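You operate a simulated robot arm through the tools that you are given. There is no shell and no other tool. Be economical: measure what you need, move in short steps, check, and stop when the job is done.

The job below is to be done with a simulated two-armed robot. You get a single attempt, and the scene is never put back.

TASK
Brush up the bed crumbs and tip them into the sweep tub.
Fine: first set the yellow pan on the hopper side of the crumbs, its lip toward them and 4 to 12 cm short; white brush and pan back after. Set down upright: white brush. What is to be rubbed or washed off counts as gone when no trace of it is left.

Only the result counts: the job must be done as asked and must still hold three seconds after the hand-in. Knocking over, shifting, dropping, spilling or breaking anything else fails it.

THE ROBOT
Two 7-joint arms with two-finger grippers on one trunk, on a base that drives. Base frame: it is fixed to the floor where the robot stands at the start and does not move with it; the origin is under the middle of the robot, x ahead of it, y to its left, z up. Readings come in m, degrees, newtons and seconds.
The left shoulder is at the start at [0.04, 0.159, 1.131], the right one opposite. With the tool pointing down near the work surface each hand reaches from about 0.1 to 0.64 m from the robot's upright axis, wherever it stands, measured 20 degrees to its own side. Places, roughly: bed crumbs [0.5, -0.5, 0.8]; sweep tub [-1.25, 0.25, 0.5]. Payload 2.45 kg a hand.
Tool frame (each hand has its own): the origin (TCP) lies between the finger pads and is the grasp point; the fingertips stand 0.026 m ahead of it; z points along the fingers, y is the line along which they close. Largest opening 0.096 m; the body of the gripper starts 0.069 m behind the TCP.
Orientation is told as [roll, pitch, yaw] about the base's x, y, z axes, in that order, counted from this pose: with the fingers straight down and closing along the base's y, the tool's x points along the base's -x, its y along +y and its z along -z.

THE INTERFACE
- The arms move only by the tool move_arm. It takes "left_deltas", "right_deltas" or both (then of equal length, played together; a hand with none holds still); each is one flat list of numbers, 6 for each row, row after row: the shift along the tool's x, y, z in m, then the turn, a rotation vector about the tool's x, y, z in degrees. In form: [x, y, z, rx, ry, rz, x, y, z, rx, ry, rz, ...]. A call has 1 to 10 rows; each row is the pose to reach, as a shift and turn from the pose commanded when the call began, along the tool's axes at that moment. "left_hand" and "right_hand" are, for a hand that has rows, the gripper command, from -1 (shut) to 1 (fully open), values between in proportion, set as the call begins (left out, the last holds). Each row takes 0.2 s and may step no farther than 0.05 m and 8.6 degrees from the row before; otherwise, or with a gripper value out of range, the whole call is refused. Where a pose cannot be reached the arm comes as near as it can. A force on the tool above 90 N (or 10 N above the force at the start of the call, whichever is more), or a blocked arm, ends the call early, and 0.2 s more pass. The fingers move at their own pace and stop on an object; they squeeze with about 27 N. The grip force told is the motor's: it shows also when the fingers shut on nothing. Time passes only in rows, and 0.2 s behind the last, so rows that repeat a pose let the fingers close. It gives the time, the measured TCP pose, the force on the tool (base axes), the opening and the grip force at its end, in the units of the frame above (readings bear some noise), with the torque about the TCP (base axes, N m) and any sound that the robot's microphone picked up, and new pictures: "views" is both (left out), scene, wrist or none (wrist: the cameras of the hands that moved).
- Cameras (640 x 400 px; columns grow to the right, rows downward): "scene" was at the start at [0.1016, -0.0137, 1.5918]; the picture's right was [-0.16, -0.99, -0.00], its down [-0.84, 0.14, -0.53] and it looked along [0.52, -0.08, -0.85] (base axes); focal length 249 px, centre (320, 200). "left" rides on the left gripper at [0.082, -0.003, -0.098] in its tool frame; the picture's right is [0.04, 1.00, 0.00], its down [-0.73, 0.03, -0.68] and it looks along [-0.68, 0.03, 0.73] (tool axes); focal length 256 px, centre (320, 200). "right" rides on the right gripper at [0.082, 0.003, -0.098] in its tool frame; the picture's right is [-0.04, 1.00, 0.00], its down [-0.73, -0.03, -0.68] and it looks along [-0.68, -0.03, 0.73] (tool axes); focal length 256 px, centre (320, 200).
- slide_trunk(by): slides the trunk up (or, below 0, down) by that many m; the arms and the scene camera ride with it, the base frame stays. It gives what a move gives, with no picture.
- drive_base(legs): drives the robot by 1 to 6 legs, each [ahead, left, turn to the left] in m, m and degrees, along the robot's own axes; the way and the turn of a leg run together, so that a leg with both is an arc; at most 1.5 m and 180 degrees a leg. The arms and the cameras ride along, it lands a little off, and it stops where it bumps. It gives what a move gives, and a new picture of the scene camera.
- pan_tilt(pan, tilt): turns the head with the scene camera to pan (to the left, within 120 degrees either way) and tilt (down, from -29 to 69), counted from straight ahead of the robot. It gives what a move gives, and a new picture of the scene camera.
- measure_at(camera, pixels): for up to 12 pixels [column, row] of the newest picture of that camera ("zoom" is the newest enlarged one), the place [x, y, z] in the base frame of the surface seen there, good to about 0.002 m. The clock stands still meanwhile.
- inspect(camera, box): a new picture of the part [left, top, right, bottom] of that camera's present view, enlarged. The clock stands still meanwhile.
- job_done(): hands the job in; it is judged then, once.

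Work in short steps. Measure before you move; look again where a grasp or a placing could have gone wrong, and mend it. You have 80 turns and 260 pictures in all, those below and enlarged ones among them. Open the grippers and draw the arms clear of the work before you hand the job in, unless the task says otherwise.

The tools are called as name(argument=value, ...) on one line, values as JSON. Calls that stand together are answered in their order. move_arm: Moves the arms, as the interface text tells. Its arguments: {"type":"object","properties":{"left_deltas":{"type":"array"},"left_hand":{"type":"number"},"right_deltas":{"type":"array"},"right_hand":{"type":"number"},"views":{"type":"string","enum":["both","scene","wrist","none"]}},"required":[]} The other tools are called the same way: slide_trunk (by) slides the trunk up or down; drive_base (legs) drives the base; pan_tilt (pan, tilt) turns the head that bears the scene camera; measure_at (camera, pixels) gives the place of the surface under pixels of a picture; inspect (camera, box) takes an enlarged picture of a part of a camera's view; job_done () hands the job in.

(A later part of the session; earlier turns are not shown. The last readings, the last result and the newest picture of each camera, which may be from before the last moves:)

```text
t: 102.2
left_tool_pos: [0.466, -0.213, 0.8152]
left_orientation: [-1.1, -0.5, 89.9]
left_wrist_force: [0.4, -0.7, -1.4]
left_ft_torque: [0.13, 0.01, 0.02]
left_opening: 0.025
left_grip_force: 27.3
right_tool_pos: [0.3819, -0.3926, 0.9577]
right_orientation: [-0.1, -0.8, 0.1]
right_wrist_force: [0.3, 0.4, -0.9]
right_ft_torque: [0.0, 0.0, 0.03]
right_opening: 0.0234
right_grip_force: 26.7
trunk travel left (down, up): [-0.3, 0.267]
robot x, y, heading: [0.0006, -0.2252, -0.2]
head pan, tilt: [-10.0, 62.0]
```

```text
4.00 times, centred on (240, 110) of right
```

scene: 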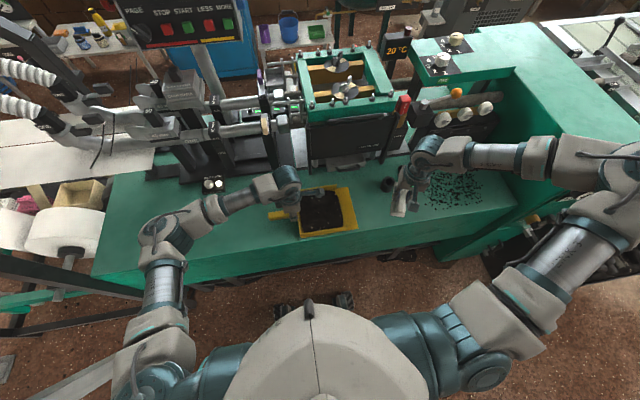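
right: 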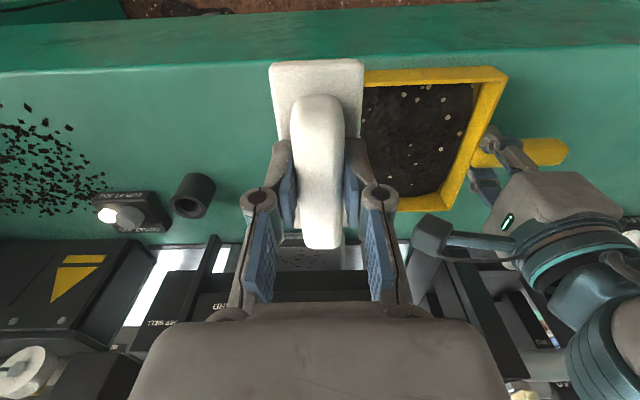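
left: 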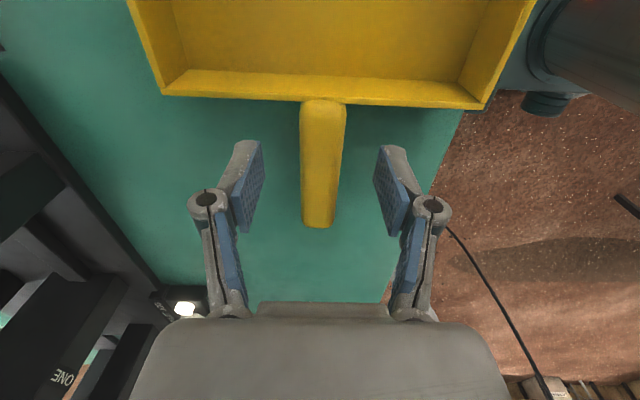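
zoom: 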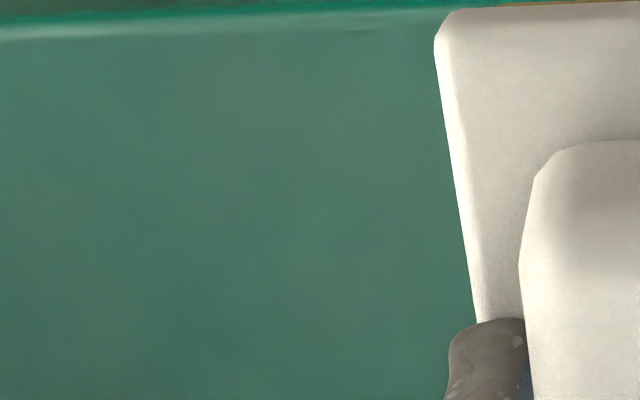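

inspect(camera="right", box=[160, 150, 272, 220])

inspect(camera="right", box=[340, 60, 532, 180])

```text
5.71 times, centred on (216, 185) of right
```

zoom: 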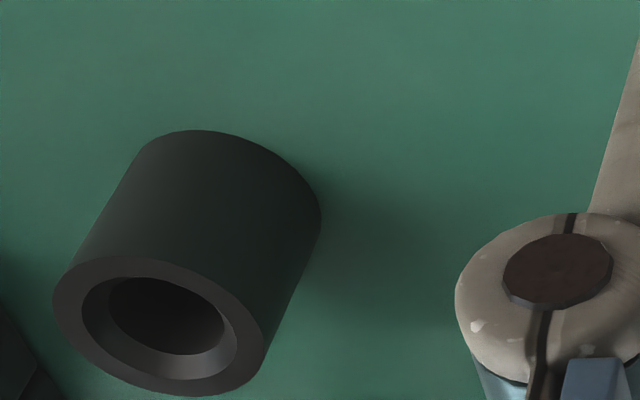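

```text
3.33 times, centred on (436, 120) of right
```

zoom: 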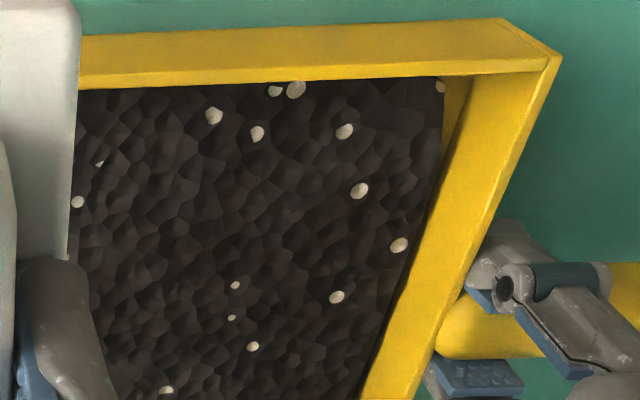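

The bed is clean and the pan holds the heap. Next I'll return the brush home: release the pan where it sits, raise the left hand clear and drive right.

move_arm(left_deltas=[0, 0, 0, 0, 0, 0, 0, 0, 0, 0, 0, 0, 0, 0, 0, 0, 0, 0], left_hand=0.3, views="none")

move_arm(left_deltas=[0, 0, -0.04, 0, 0, 0, 0, 0, -0.08, 0, 0, 0, 0, 0, -0.12, 0, 0, 0], right_deltas=[0, -0.03, -0.02, 0, 0, 0, 0, -0.07, -0.03, 0, 0, 0, 0, -0.11, -0.04, 0, 0, 0], views="none")

drive_base(legs=[[0, -0.23, 0]])

```text
t: 103.0
left_tool_pos: [0.4677, -0.2129, 0.8144]
left_orientation: [-1.1, -0.6, 90.0]
left_wrist_force: [-1.0, 0.0, 0.4]
left_ft_torque: [0.0, -0.01, 0.02]
left_opening: 0.0625
left_grip_force: 0.0
right_tool_pos: [0.382, -0.3929, 0.9572]
right_orientation: [-0.1, -0.8, -0.1]
right_wrist_force: [0.2, -0.8, 0.0]
right_ft_torque: [-0.03, -0.02, 0.01]
right_opening: 0.023
right_grip_force: 27.2
trunk travel left (down, up): [-0.3, 0.267]
robot x, y, heading: [0.0023, -0.2269, -0.2]
head pan, tilt: [-10.0, 62.0]
```

```text
t: 103.8
left_tool_pos: [0.4638, -0.2215, 0.9366]
left_orientation: [-1.0, -0.7, 90.0]
left_wrist_force: [-0.1, 0.2, -1.0]
left_ft_torque: [0.0, -0.01, 0.04]
left_opening: 0.0624
left_grip_force: 0.0
right_tool_pos: [0.3829, -0.5072, 0.9903]
right_orientation: [0.1, -0.8, -0.2]
right_wrist_force: [-0.1, 0.9, -1.1]
right_ft_torque: [0.0, -0.03, 0.02]
right_opening: 0.0231
right_grip_force: 27.3
trunk travel left (down, up): [-0.3, 0.267]
robot x, y, heading: [-0.0021, -0.2281, 0.0]
head pan, tilt: [-10.0, 62.0]
```

```text
t: 105.5
left_tool_pos: [0.4667, -0.4511, 0.9362]
left_orientation: [-1.1, -0.7, 90.1]
left_wrist_force: [0.8, -0.3, -0.5]
left_ft_torque: [0.03, -0.03, -0.02]
left_opening: 0.0626
left_grip_force: 0.1
right_tool_pos: [0.384, -0.7375, 0.991]
right_orientation: [0.1, -0.8, 0.1]
right_wrist_force: [-0.1, 0.1, -1.1]
right_ft_torque: [0.0, -0.01, 0.01]
right_opening: 0.0231
right_grip_force: 27.2
trunk travel left (down, up): [-0.3, 0.267]
robot x, y, heading: [-0.001, -0.4574, -0.2]
head pan, tilt: [-10.0, 62.0]
```

scene: 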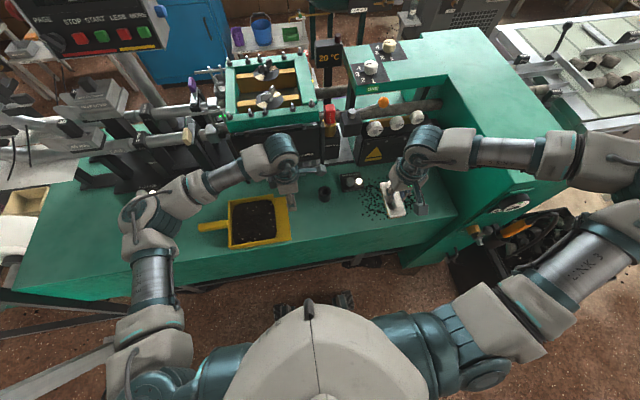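

Moving the brush above its home (TCP (0.465,-0.804)) and lowering close to the bed.

move_arm(right_deltas=[-0.03, -0.025, 0, 0, 0, 0, -0.06, -0.05, 0, 0, 0, 0, -0.0813, -0.0665, 0.02, 0, 0, 0, -0.0813, -0.0665, 0.065, 0, 0, 0, -0.0813, -0.0665, 0.105, 0, 0, 0, -0.0813, -0.0665, 0.134, 0, 0, 0], views="wrist")

measure_at(camera="right", pixels=[[315, 60], [280, 68], [352, 68], [320, 150], [320, 225]])

```text
t: 106.9
left_tool_pos: [0.4637, -0.447, 0.9368]
left_orientation: [-1.2, -0.5, 90.0]
left_wrist_force: [0.4, 0.9, -0.3]
left_ft_torque: [0.01, 0.02, -0.02]
left_opening: 0.0621
left_grip_force: 0.0
right_tool_pos: [0.4643, -0.8001, 0.8619]
right_orientation: [-0.2, -0.9, -0.1]
right_wrist_force: [-0.7, 0.6, -0.6]
right_ft_torque: [-0.01, -0.02, 0.0]
right_opening: 0.0233
right_grip_force: 27.3
trunk travel left (down, up): [-0.3, 0.267]
robot x, y, heading: [0.0035, -0.4561, 0.3]
head pan, tilt: [-10.0, 62.0]
```

right: 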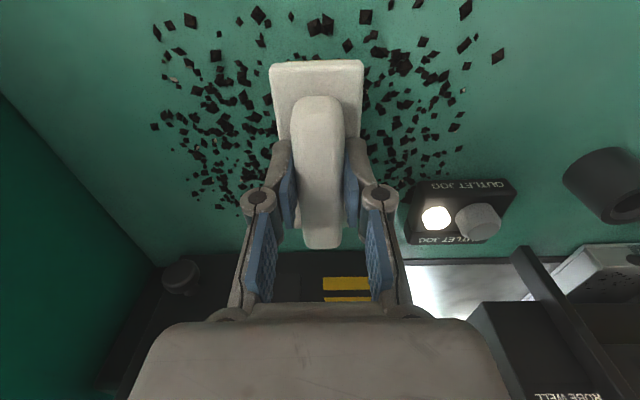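

```text
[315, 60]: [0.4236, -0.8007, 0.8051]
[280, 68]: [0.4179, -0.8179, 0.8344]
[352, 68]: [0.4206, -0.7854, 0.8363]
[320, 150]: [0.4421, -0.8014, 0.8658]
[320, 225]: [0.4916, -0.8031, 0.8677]
```

The position matches within 3 mm. I'll correct y by -3 mm and lower to touch.

move_arm(right_deltas=[0, -0.003, 0.01, 0, 0, 0, 0, -0.003, 0.0165, 0, 0, 0, 0, -0.003, 0.0185, 0, 0, 0, 0, -0.003, 0.0195, 0, 0, 0], views="none")

```text
t: 107.9
left_tool_pos: [0.4623, -0.4464, 0.937]
left_orientation: [-1.4, -0.5, 90.1]
left_wrist_force: [-0.5, -0.2, -0.4]
left_ft_torque: [0.0, -0.02, -0.01]
left_opening: 0.0621
left_grip_force: 0.1
right_tool_pos: [0.4641, -0.805, 0.8417]
right_orientation: [-0.2, -1.1, -0.1]
right_wrist_force: [0.2, 2.0, 5.1]
right_ft_torque: [0.27, 0.28, -0.13]
right_opening: 0.0235
right_grip_force: 27.6
trunk travel left (down, up): [-0.3, 0.267]
robot x, y, heading: [0.0007, -0.4605, 0.1]
head pan, tilt: [-10.0, 62.0]
```

Light contact (5 N). I'll open and withdraw straight up.

move_arm(right_deltas=[0, 0, 0, 0, 0, 0, 0, 0, 0, 0, 0, 0, 0, 0, 0, 0, 0, 0], right_hand=0.6, views="none")

move_arm(right_deltas=[0, 0, -0.04, 0, 0, 0, 0, 0, -0.08, 0, 0, 0, 0.02, 0, -0.12, 0, 0, 0, 0.05, 0, -0.155, 0, 0, 0], views="wrist")

measure_at(camera="right", pixels=[[300, 70], [336, 70], [304, 150], [334, 150], [318, 90], [318, 155]])

inspect(camera="right", box=[220, 40, 420, 165])

```text
t: 108.7
left_tool_pos: [0.4642, -0.4474, 0.9372]
left_orientation: [-1.3, -0.4, 90.0]
left_wrist_force: [-0.1, 0.8, -0.3]
left_ft_torque: [-0.01, 0.0, -0.01]
left_opening: 0.0626
left_grip_force: 0.1
right_tool_pos: [0.4642, -0.8039, 0.8421]
right_orientation: [-0.2, -1.1, 0.0]
right_wrist_force: [0.5, 0.1, -0.1]
right_ft_torque: [0.0, 0.0, -0.02]
right_opening: 0.0767
right_grip_force: 0.1
trunk travel left (down, up): [-0.3, 0.267]
robot x, y, heading: [0.0009, -0.4602, 0.1]
head pan, tilt: [-10.0, 62.0]
```

```text
t: 109.7
left_tool_pos: [0.4612, -0.4461, 0.9388]
left_orientation: [-1.4, -0.4, 90.1]
left_wrist_force: [0.8, 0.5, 0.5]
left_ft_torque: [-0.03, 0.03, -0.02]
left_opening: 0.0623
left_grip_force: 0.0
right_tool_pos: [0.4139, -0.8015, 0.9954]
right_orientation: [-0.1, -1.0, 0.1]
right_wrist_force: [0.2, 0.1, -0.3]
right_ft_torque: [0.0, -0.04, 0.01]
right_opening: 0.0772
right_grip_force: 0.0
trunk travel left (down, up): [-0.3, 0.267]
robot x, y, heading: [-0.0015, -0.4567, -0.3]
head pan, tilt: [-10.0, 62.0]
```

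right: 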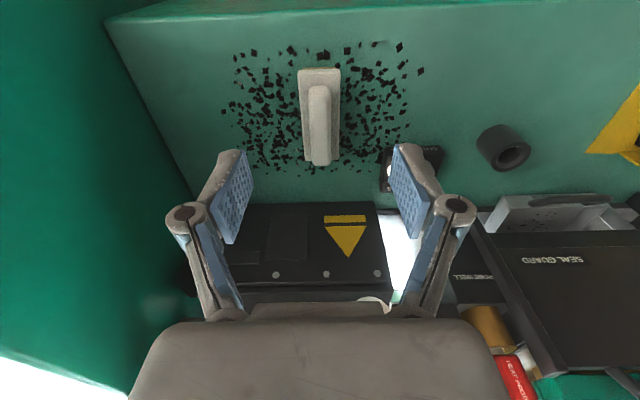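

```text
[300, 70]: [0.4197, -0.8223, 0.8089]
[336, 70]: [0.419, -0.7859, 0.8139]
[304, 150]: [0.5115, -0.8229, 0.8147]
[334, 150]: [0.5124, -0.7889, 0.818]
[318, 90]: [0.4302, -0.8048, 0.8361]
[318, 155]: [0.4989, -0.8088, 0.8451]
```

```text
3.20 times, centred on (320, 102) of right
```

zoom: 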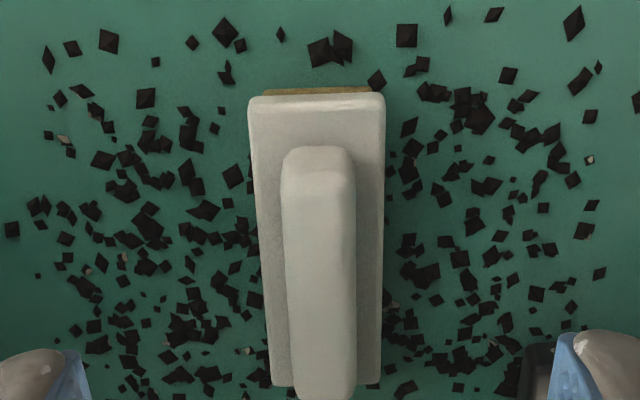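

The brush is home and upright. For tipping I need the pan lip-down over the tub, so I'll test in free air whether the right arm can pitch its hand with the far end down, as it would when pouring forward.

move_arm(right_deltas=[0.02, 0.02, -0.03, 0, 0, 0, 0.05, 0.05, -0.05, 0, 8, 0, 0.05, 0.05, -0.08, 0, 16, 0, 0.05, 0.05, -0.1, 0, 24, 0, 0.05, 0.05, -0.1, 0, 32, 0, 0.05, 0.05, -0.1, 0, 40, 0, 0.05, 0.05, -0.1, 0, 48, 0, 0.05, 0.05, -0.1, 0, 56, 0, 0.05, 0.05, -0.1, 0, 64, 0, 0.05, 0.05, -0.1, 0, 70, 0], views="none")

pan_tilt(pan=-20, tilt=69)

```text
t: 111.9
left_tool_pos: [0.463, -0.447, 0.9373]
left_orientation: [-1.2, -0.4, 90.1]
left_wrist_force: [0.1, -0.1, -0.5]
left_ft_torque: [-0.02, -0.03, -0.01]
left_opening: 0.0628
left_grip_force: 0.0
right_tool_pos: [0.321, -0.7406, 1.0617]
right_orientation: [-0.3, 69.0, -0.5]
right_wrist_force: [0.9, -0.1, 0.3]
right_ft_torque: [-0.01, -0.02, 0.0]
right_opening: 0.0766
right_grip_force: 0.1
right hand out of reach, approached as far as the arm can: row 9, 10
trunk travel left (down, up): [-0.3, 0.267]
robot x, y, heading: [-0.0001, -0.4599, 0.2]
head pan, tilt: [-10.0, 62.0]
```

```text
t: 112.6
left_tool_pos: [0.4622, -0.4466, 0.9374]
left_orientation: [-1.2, -0.5, 90.1]
left_wrist_force: [0.3, -0.1, -0.4]
left_ft_torque: [-0.02, 0.0, -0.03]
left_opening: 0.0626
left_grip_force: 0.1
right_tool_pos: [0.3195, -0.7401, 1.0619]
right_orientation: [-0.5, 68.9, -0.5]
right_wrist_force: [-0.4, 0.3, -0.2]
right_ft_torque: [0.04, -0.01, -0.01]
right_opening: 0.0768
right_grip_force: 0.1
trunk travel left (down, up): [-0.3, 0.267]
robot x, y, heading: [-0.0002, -0.453, 0.1]
head pan, tilt: [-20.0, 68.8]
```

scene: 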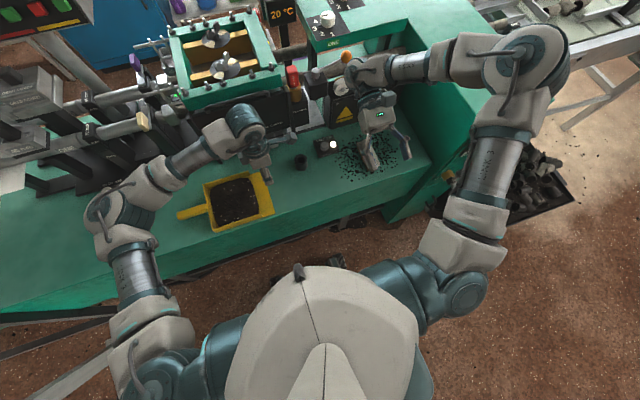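

A pitch of 69° is reachable, so forward pouring works. Around the chair the left arm is the better choice, with the pan along -tool-x. I'll stow the right hand level and turn the left hand back toward yaw -50 relative to the robot.

move_arm(right_deltas=[0, 0, 0, 0, -8, 0, 0, 0, 0, 0, -16, 0, 0, 0, 0, 0, -24, 0, 0, 0, 0, 0, -32, 0, 0, 0, 0, 0, -40, 0, 0, 0, 0, 0, -48, 0, 0, 0, 0, 0, -56, 0, 0, 0, 0, 0, -64, 0, 0, 0, 0, 0, -69, 0, 0, 0, 0, 0, -69, 0], left_deltas=[0, 0.02, -0.03, 0, 0, 8.5, 0, 0.04, -0.06, 0, 0, 17, 0, 0.06, -0.09, 0, 0, 25.5, 0, 0.08, -0.1, 0, 0, 34, 0, 0.1, -0.1, 0, 0, 42.5, -0.02, 0.1, -0.1, 0, 0, 51, -0.04, 0.1, -0.1, 0, 0, 59.5, -0.06, 0.1, -0.1, 0, 0, 68, -0.08, 0.1, -0.1, 0, 0, 76.5, -0.1, 0.1, -0.1, 0, 0, 85], left_hand=1, views="none")

move_arm(left_deltas=[0, 0.02, 0, 0, 0, 8.5, 0, 0.04, 0, 0, 0, 17, 0, 0.05, 0, 0, 0, 25.5, 0, 0.05, 0, 0, 0, 34, 0, 0.05, 0, 0, 0, 42.5, 0, 0.05, 0, 0, 0, 51, 0, 0.05, 0, 0, 0, 55, 0, 0.05, 0, 0, 0, 55], views="none")

```text
t: 114.8
left_tool_pos: [0.3614, -0.3482, 1.0356]
left_orientation: [0.3, -1.3, 4.9]
left_wrist_force: [-0.6, 0.4, 0.2]
left_ft_torque: [0.02, 0.0, 0.01]
left_opening: 0.0958
left_grip_force: 0.0
right_tool_pos: [0.3196, -0.7401, 1.0619]
right_orientation: [-0.2, -0.1, 0.0]
right_wrist_force: [0.4, -0.1, -0.8]
right_ft_torque: [0.0, 0.0, -0.03]
right_opening: 0.0769
right_grip_force: 0.0
trunk travel left (down, up): [-0.3, 0.267]
robot x, y, heading: [-0.0002, -0.4617, 0.2]
head pan, tilt: [-20.0, 68.8]
```

```text
t: 116.6
left_tool_pos: [0.3552, -0.2967, 1.0361]
left_orientation: [1.2, -0.5, -50.0]
left_wrist_force: [0.0, -0.4, -0.3]
left_ft_torque: [0.01, -0.02, 0.02]
left_opening: 0.0962
left_grip_force: 0.0
right_tool_pos: [0.3192, -0.7414, 1.0632]
right_orientation: [-0.3, 0.0, 0.0]
right_wrist_force: [0.5, 0.1, -0.8]
right_ft_torque: [-0.02, -0.02, -0.01]
right_opening: 0.0768
right_grip_force: 0.0
trunk travel left (down, up): [-0.3, 0.267]
robot x, y, heading: [-0.0012, -0.4603, 0.1]
head pan, tilt: [-20.0, 68.8]
```

Stowed. I'll back off, shift left and turn -40° so the left hand can take the handle at base yaw -90.

drive_base(legs=[[-0.2, 0, 0], [0, 0.35, 0], [0, 0, -40]])

pan_tilt(pan=35, tilt=50)

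measure_at(camera="scene", pixels=[[320, 100], [250, 100], [400, 100], [300, 140], [200, 120], [350, 60], [440, 130], [380, 150], [280, 60], [220, 180]])

```text
t: 122.0
left_tool_pos: [0.1762, -0.2133, 1.0354]
left_orientation: [1.2, -0.6, -90.2]
left_wrist_force: [-0.2, 0.0, -0.5]
left_ft_torque: [-0.04, -0.03, 0.0]
left_opening: 0.0959
left_grip_force: 0.1
right_tool_pos: [-0.1381, -0.5289, 1.0622]
right_orientation: [-0.5, 0.1, -40.4]
right_wrist_force: [-0.5, -0.3, -0.5]
right_ft_torque: [-0.04, -0.04, 0.03]
right_opening: 0.0764
right_grip_force: 0.0
trunk travel left (down, up): [-0.3, 0.267]
robot x, y, heading: [-0.2041, -0.1072, -40.2]
head pan, tilt: [-20.0, 68.8]
```

scene: 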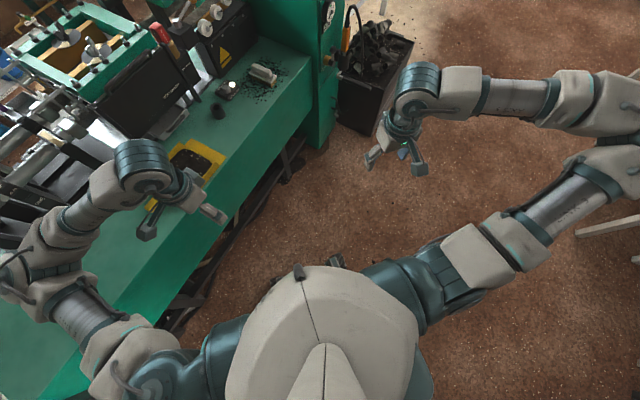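

```text
t: 123.2
left_tool_pos: [0.1842, -0.2015, 1.0338]
left_orientation: [0.8, -1.2, -90.2]
left_wrist_force: [0.0, 0.0, -0.3]
left_ft_torque: [-0.01, 0.02, 0.01]
left_opening: 0.0958
left_grip_force: 0.1
right_tool_pos: [-0.1301, -0.5165, 1.0672]
right_orientation: [-1.1, 0.1, -40.3]
right_wrist_force: [0.2, -0.9, -0.6]
right_ft_torque: [0.0, 0.0, -0.02]
right_opening: 0.0768
right_grip_force: 0.2
trunk travel left (down, up): [-0.3, 0.267]
robot x, y, heading: [-0.2017, -0.1077, -40.6]
head pan, tilt: [35.0, 50.0]
```

scene: 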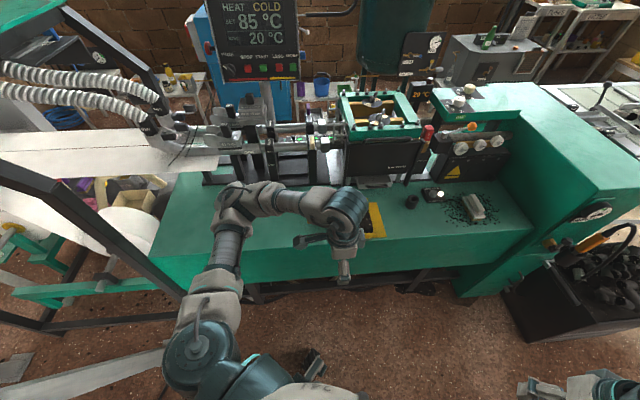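

```text
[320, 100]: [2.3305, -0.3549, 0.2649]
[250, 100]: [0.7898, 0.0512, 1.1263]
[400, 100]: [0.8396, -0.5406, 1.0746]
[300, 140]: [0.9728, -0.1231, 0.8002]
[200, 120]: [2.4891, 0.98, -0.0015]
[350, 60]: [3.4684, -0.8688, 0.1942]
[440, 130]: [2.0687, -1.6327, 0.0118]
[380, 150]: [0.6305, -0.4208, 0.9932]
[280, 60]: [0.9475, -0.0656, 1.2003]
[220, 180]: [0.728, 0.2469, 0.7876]
```

There's room: the machine is beyond x≈0.73. I'll drive diagonally to bring the handle within the left hand's reach.

drive_base(legs=[[0.117, 0.16, 0.5]])

measure_at(camera="scene", pixels=[[320, 200]])

```text
t: 124.8
left_tool_pos: [0.3784, -0.1465, 1.0346]
left_orientation: [0.8, -1.3, -89.3]
left_wrist_force: [0.1, -0.2, 0.2]
left_ft_torque: [-0.05, 0.02, 0.01]
left_opening: 0.096
left_grip_force: 0.1
right_tool_pos: [0.0656, -0.4666, 1.0671]
right_orientation: [-1.5, 0.0, -39.3]
right_wrist_force: [0.0, -0.4, 0.4]
right_ft_torque: [0.0, 0.02, 0.05]
right_opening: 0.077
right_grip_force: 0.1
trunk travel left (down, up): [-0.3, 0.267]
robot x, y, heading: [-0.0097, -0.0588, -39.5]
head pan, tilt: [35.0, 50.0]
```

scene: 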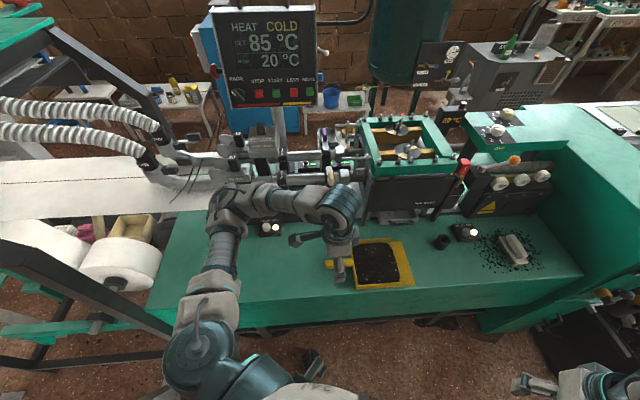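

```text
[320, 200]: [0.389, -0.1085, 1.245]
```

measure_at(camera="scene", pixels=[[330, 265], [345, 262], [348, 270], [413, 285], [402, 242], [354, 288], [380, 263]])

move_arm(left_deltas=[-0.017, 0.022, 0, 0, 0, 0, -0.034, 0.044, 0, 0, 0, 0, -0.051, 0.066, 0.02, 0, 0, 0, -0.0676, 0.0878, 0.05, 0, 0, 0, -0.0676, 0.0878, 0.1, 0, 0, 0, -0.0676, 0.0878, 0.14, 0, 0, 0, -0.0676, 0.0878, 0.16, 0, 0, 0], left_hand=1, views="both")

```text
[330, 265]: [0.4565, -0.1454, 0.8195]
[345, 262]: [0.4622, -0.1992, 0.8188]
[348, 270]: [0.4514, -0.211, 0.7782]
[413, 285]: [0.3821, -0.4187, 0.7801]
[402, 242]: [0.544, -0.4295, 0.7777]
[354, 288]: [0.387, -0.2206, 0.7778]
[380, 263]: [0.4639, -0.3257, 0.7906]
```

```text
t: 126.4
left_tool_pos: [0.4622, -0.2235, 0.88]
left_orientation: [1.2, -0.9, -89.4]
left_wrist_force: [0.0, -0.8, 0.2]
left_ft_torque: [0.06, -0.04, 0.0]
left_opening: 0.0961
left_grip_force: 0.0
right_tool_pos: [0.0574, -0.4738, 1.0649]
right_orientation: [-0.8, -0.1, -39.6]
right_wrist_force: [0.2, 0.9, 0.0]
right_ft_torque: [-0.02, 0.02, -0.02]
right_opening: 0.0769
right_grip_force: 0.2
trunk travel left (down, up): [-0.3, 0.267]
robot x, y, heading: [-0.0118, -0.0632, -39.3]
head pan, tilt: [35.0, 50.0]
```

scene: 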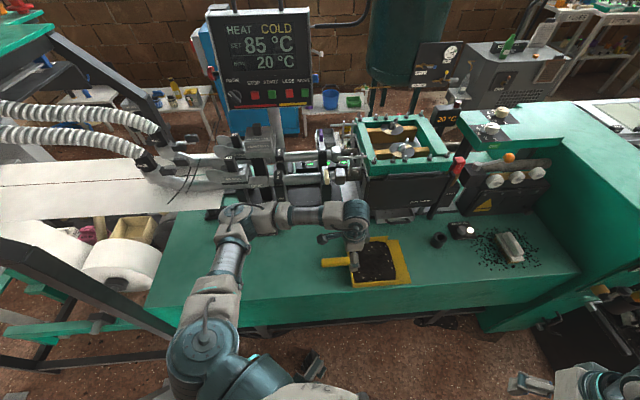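
left: 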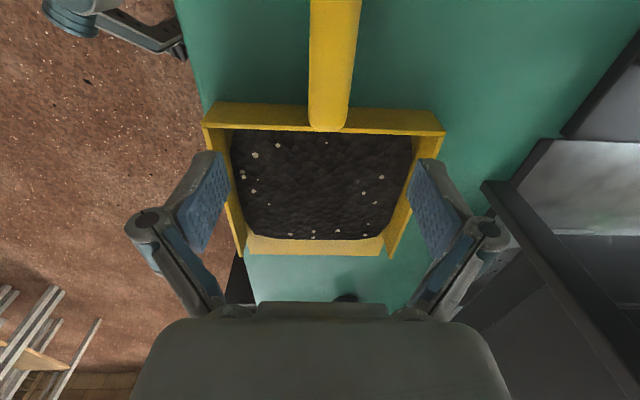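

The left view shows the hand is slightly past the handle, over the pan's back wall. I'll measure the handle from this view.

measure_at(camera="left", pixels=[[329, 110], [330, 60], [335, 10], [313, 60], [351, 60], [325, 128], [225, 108], [430, 112]])

```text
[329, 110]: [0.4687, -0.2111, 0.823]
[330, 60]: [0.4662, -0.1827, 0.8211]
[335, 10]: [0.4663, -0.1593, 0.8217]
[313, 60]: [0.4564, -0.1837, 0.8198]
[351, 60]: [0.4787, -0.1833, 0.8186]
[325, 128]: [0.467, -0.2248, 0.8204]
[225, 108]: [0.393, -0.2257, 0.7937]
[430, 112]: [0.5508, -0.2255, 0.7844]
```

Handle centre is x≈0.467 and the wall is at y≈-0.228. I'll shift +16 mm in y and +4.5 mm in x, lower and grip.

move_arm(left_deltas=[0.017, 0.0045, 0.0, 0, 0, 0, 0.017, 0.0045, 0.035, 0, 0, 0, 0.017, 0.0045, 0.065, 0, 0, 0], left_hand=1, views="wrist")

move_arm(left_deltas=[0, 0, 0, 0, 0, 0, 0, 0, 0, 0, 0, 0, 0, 0, 0, 0, 0, 0], left_hand=-1, views="wrist")

```text
t: 127.2
left_tool_pos: [0.4611, -0.2144, 0.8153]
left_orientation: [1.4, -0.8, -89.4]
left_wrist_force: [-0.1, -1.4, 0.3]
left_ft_torque: [0.06, -0.03, -0.04]
left_opening: 0.096
left_grip_force: 0.0
right_tool_pos: [0.0552, -0.4781, 1.0649]
right_orientation: [-0.7, -0.1, -39.5]
right_wrist_force: [-0.1, 0.5, -0.1]
right_ft_torque: [0.0, -0.02, 0.02]
right_opening: 0.0769
right_grip_force: 0.1
trunk travel left (down, up): [-0.3, 0.267]
robot x, y, heading: [-0.0136, -0.0615, -39.5]
head pan, tilt: [35.0, 50.0]
```

left: 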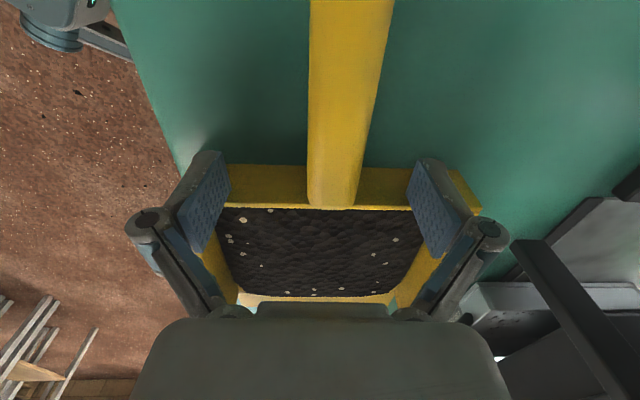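

```text
t: 128.0
left_tool_pos: [0.4614, -0.2119, 0.8149]
left_orientation: [1.2, -0.9, -89.3]
left_wrist_force: [0.2, 1.4, -0.2]
left_ft_torque: [-0.33, 0.15, -0.02]
left_opening: 0.0248
left_grip_force: 26.9
right_tool_pos: [0.0573, -0.4754, 1.0666]
right_orientation: [-0.7, -0.1, -39.5]
right_wrist_force: [0.0, -0.3, 0.3]
right_ft_torque: [-0.04, 0.0, 0.01]
right_opening: 0.0766
right_grip_force: 0.1
trunk travel left (down, up): [-0.3, 0.267]
robot x, y, heading: [-0.0121, -0.0602, -39.4]
head pan, tilt: [35.0, 50.0]
```

left: 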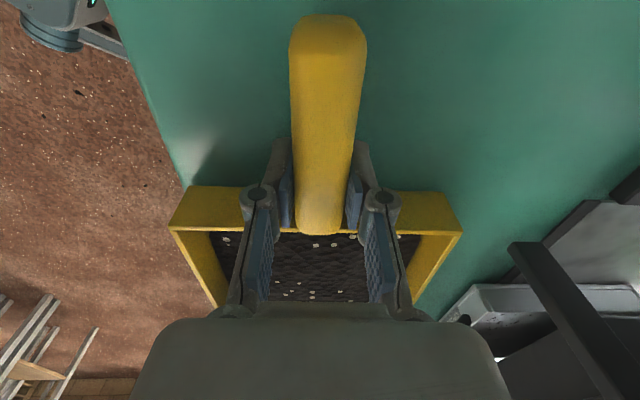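

Gripped at 24.8 mm. I'll lift slowly and watch the load stay level.

move_arm(left_deltas=[0, 0, -0.015, 0, 0, 0, 0, 0, -0.035, 0, 0, 0, 0, 0, -0.06, 0, 0, 0, 0, 0, -0.09, 0, 0, 0, 0, 0, -0.12, 0, 0, 0, 0, 0, -0.14, 0, 0, 0], views="both")

measure_at(camera="scene", pixels=[[400, 240], [412, 270], [378, 250], [350, 270]])

```text
t: 129.4
left_tool_pos: [0.4738, -0.1907, 0.9539]
left_orientation: [0.6, -1.5, -89.3]
left_wrist_force: [0.2, 0.4, -1.9]
left_ft_torque: [0.11, 0.02, -0.01]
left_opening: 0.0247
left_grip_force: 27.1
right_tool_pos: [0.0686, -0.459, 1.0697]
right_orientation: [-1.7, -0.2, -39.4]
right_wrist_force: [-0.1, -0.4, 0.3]
right_ft_torque: [-0.05, 0.04, 0.0]
right_opening: 0.0769
right_grip_force: 0.1
trunk travel left (down, up): [-0.3, 0.267]
robot x, y, heading: [-0.0104, -0.0566, -39.4]
head pan, tilt: [35.0, 50.0]
```

scene: 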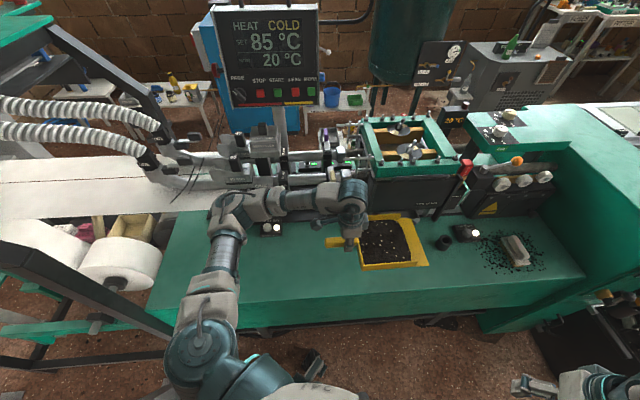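
left: 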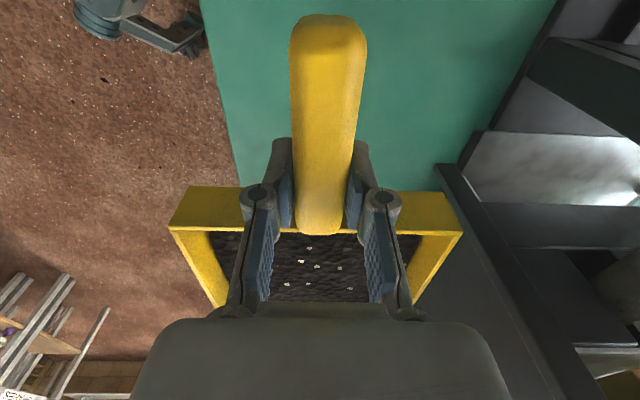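

```text
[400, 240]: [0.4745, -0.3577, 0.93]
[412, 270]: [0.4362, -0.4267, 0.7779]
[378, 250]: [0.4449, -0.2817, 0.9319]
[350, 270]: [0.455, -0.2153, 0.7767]
```

The pan is level and loaded. I'll back away from the bench, then swing the hand to face forward.

drive_base(legs=[[-0.16, -0.59, 0]])

move_arm(left_deltas=[0, 0, -0.01, 0, 0, -6, 0, 0, -0.02, 0, 0, -12, 0, 0, -0.03, 0, 0, -18, 0, 0, -0.04, 0, 0, -24, 0, 0, -0.05, 0, 0, -30, 0, 0, -0.05, 0, 0, -36, 0, 0, -0.05, 0, 0, -42, 0, 0, -0.05, 0, 0, -46, 0, 0, -0.05, 0, 0, -50, 0, 0, -0.05, 0, 0, -50], views="scene")

```text
t: 132.8
left_tool_pos: [-0.0205, -0.5437, 0.9521]
left_orientation: [0.7, -1.4, -88.3]
left_wrist_force: [0.0, -0.1, -1.3]
left_ft_torque: [0.1, 0.02, 0.01]
left_opening: 0.0247
left_grip_force: 26.5
right_tool_pos: [-0.4191, -0.8205, 1.0687]
right_orientation: [-1.6, -0.3, -38.4]
right_wrist_force: [-0.2, 0.3, -0.4]
right_ft_torque: [0.01, 0.04, 0.01]
right_opening: 0.0769
right_grip_force: 0.1
trunk travel left (down, up): [-0.3, 0.267]
robot x, y, heading: [-0.5039, -0.4188, -38.4]
head pan, tilt: [35.0, 50.0]
```

scene: 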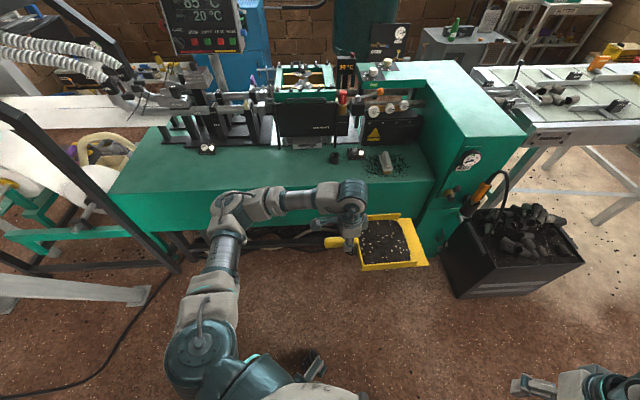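

```text
t: 135.0
left_tool_pos: [-0.0243, -0.5452, 1.0046]
left_orientation: [-0.4, -1.6, -38.1]
left_wrist_force: [0.8, -0.2, -2.2]
left_ft_torque: [0.1, 0.08, -0.01]
left_opening: 0.0247
left_grip_force: 27.0
right_tool_pos: [-0.4253, -0.8223, 1.0681]
right_orientation: [-1.3, -0.3, -38.2]
right_wrist_force: [0.0, 0.1, 0.0]
right_ft_torque: [-0.04, -0.02, 0.06]
right_opening: 0.0767
right_grip_force: 0.0
trunk travel left (down, up): [-0.3, 0.267]
robot x, y, heading: [-0.5034, -0.4189, -38.5]
head pan, tilt: [35.0, 50.0]
```

scene: 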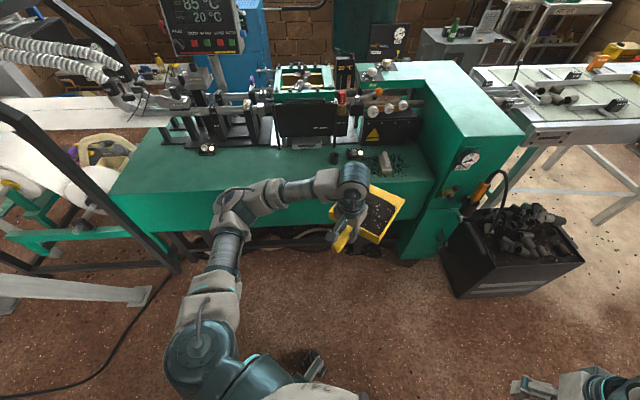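

The pan now points forward. I'll turn to heading 90 and look at the chair and surroundings.

drive_base(legs=[[0, 0, 64], [0, 0, 64]])

pan_tilt(pan=50, tilt=48)

```text
t: 141.0
left_tool_pos: [-0.6924, 0.0375, 1.0057]
left_orientation: [-0.4, -1.5, 88.9]
left_wrist_force: [0.3, -0.4, -1.7]
left_ft_torque: [-0.11, 0.0, -0.02]
left_opening: 0.0248
left_grip_force: 26.8
right_tool_pos: [-0.2297, -0.1134, 1.0688]
right_orientation: [-1.3, -0.2, 88.8]
right_wrist_force: [-1.0, 0.3, -0.4]
right_ft_torque: [-0.02, -0.01, 0.03]
right_opening: 0.0768
right_grip_force: 0.0
trunk travel left (down, up): [-0.3, 0.267]
robot x, y, heading: [-0.5058, -0.4201, 88.6]
head pan, tilt: [35.0, 50.0]
```

scene: 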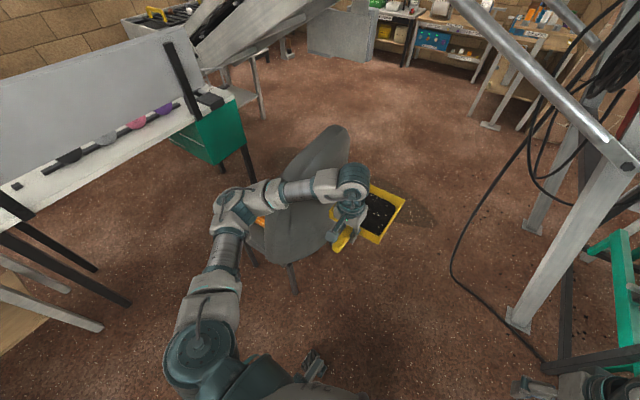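

```text
t: 141.8
left_tool_pos: [-0.6955, 0.037, 1.0065]
left_orientation: [-0.5, -1.7, 88.9]
left_wrist_force: [0.3, -0.2, -1.1]
left_ft_torque: [-0.12, -0.02, -0.03]
left_opening: 0.0245
left_grip_force: 26.9
right_tool_pos: [-0.2306, -0.1151, 1.0699]
right_orientation: [-1.4, -0.5, 88.7]
right_wrist_force: [-0.1, 0.2, -0.3]
right_ft_torque: [0.02, 0.01, 0.02]
right_opening: 0.0768
right_grip_force: 0.1
trunk travel left (down, up): [-0.3, 0.267]
robot x, y, heading: [-0.5069, -0.418, 88.4]
head pan, tilt: [50.0, 48.0]
```

scene: 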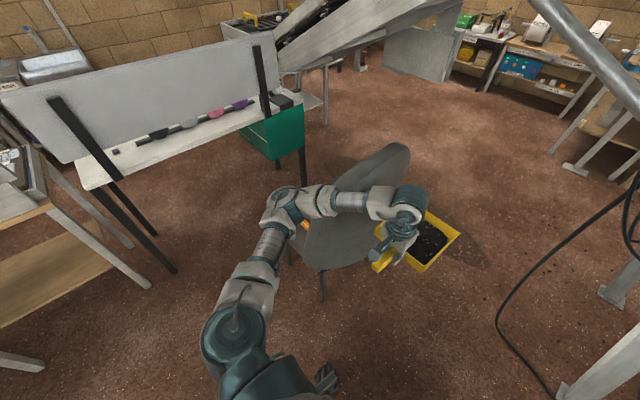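

Measuring the table corners, the box, the chair and the wooden table for the approach.

measure_at(camera="scene", pixels=[[85, 185], [175, 270], [110, 175], [290, 140], [303, 175], [60, 225], [150, 285], [395, 150], [320, 300], [340, 250], [300, 225], [240, 115]])

```text
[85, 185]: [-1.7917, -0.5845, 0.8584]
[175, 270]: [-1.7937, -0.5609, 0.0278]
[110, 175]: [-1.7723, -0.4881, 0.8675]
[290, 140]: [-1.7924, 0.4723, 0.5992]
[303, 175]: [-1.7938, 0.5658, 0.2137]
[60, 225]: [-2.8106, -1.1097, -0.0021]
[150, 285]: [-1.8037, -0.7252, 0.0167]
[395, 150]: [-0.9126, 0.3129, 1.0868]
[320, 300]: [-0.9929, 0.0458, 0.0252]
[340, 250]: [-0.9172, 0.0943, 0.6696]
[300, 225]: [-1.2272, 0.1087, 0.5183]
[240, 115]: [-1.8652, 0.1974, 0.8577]
```

pan_tilt(pan=0, tilt=69)

measure_at(camera="scene", pixels=[[300, 262], [340, 262], [330, 250], [310, 255], [285, 265], [350, 265], [320, 275]])

```text
t: 142.9
left_tool_pos: [-0.6929, 0.036, 1.0061]
left_orientation: [-0.5, -1.7, 88.9]
left_wrist_force: [1.1, 0.8, -2.1]
left_ft_torque: [-0.11, -0.01, 0.01]
left_opening: 0.0248
left_grip_force: 26.8
right_tool_pos: [-0.2305, -0.1153, 1.0687]
right_orientation: [-1.2, -0.5, 88.8]
right_wrist_force: [1.0, -0.5, 0.8]
right_ft_torque: [-0.04, 0.0, 0.0]
right_opening: 0.0768
right_grip_force: 0.2
trunk travel left (down, up): [-0.3, 0.267]
robot x, y, heading: [-0.5034, -0.4189, 88.8]
head pan, tilt: [0.0, 68.8]
```

scene: 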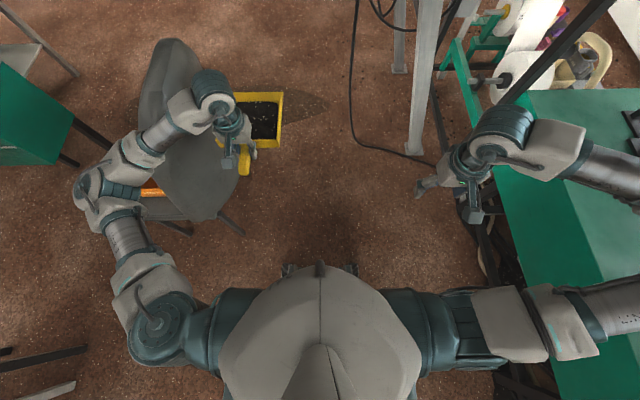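

```text
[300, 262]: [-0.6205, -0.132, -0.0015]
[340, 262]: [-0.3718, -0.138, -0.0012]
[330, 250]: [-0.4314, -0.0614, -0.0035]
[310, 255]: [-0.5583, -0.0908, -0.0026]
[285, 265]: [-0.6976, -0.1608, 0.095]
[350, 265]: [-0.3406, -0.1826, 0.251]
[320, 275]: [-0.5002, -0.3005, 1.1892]
```

The base front reaches ~0.26 m ahead of its axis. I'll retreat from the chair, shift left to x≈-0.96, then approach so the pan goes over the seat beside the chair back.

drive_base(legs=[[-0.33, 0, 1.2], [0, 0.455, 0]])

pan_tilt(pan=15, tilt=50)

measure_at(camera="scene", pixels=[[300, 180]])

```text
t: 147.4
left_tool_pos: [-1.1528, -0.2959, 1.0074]
left_orientation: [-0.2, -1.7, 90.3]
left_wrist_force: [1.4, 1.2, -1.5]
left_ft_torque: [-0.13, -0.02, 0.0]
left_opening: 0.0251
left_grip_force: 27.1
right_tool_pos: [-0.688, -0.4355, 1.07]
right_orientation: [-1.2, -0.5, 90.2]
right_wrist_force: [1.4, 0.0, -0.4]
right_ft_torque: [0.0, -0.04, 0.03]
right_opening: 0.0768
right_grip_force: 0.0
trunk travel left (down, up): [-0.3, 0.267]
robot x, y, heading: [-0.9567, -0.751, 89.9]
head pan, tilt: [0.0, 68.8]
```

scene: 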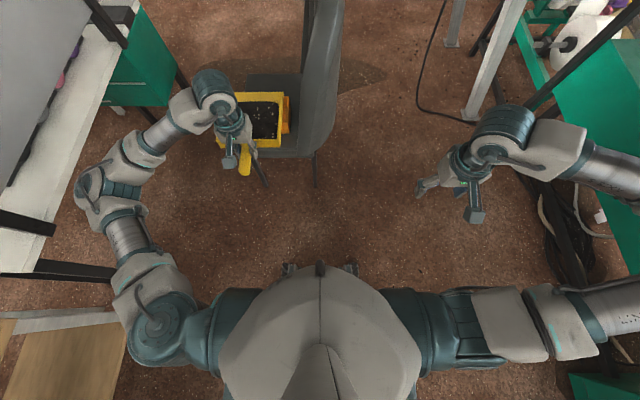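

```text
t: 148.2
left_tool_pos: [-1.1562, -0.2991, 1.008]
left_orientation: [-0.4, -2.0, 90.3]
left_wrist_force: [-0.2, -0.5, -2.2]
left_ft_torque: [-0.11, -0.02, 0.0]
left_opening: 0.0248
left_grip_force: 27.6
right_tool_pos: [-0.6891, -0.4384, 1.0696]
right_orientation: [-1.3, -0.7, 90.2]
right_wrist_force: [0.7, -0.5, 0.2]
right_ft_torque: [0.02, 0.01, 0.01]
right_opening: 0.0765
right_grip_force: 0.1
trunk travel left (down, up): [-0.3, 0.267]
robot x, y, heading: [-0.9542, -0.7477, 90.3]
head pan, tilt: [15.0, 50.0]
```

scene: 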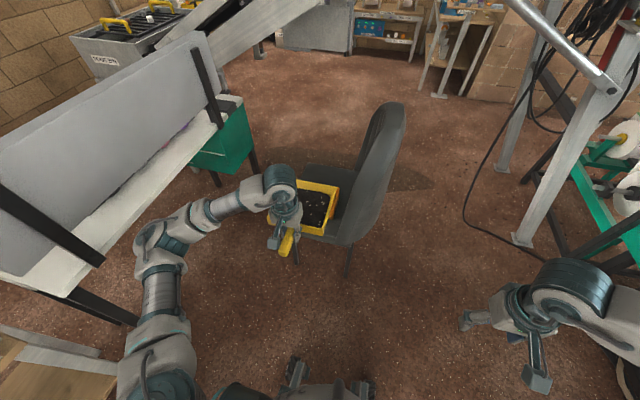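

```text
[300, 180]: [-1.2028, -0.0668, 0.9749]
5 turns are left
```

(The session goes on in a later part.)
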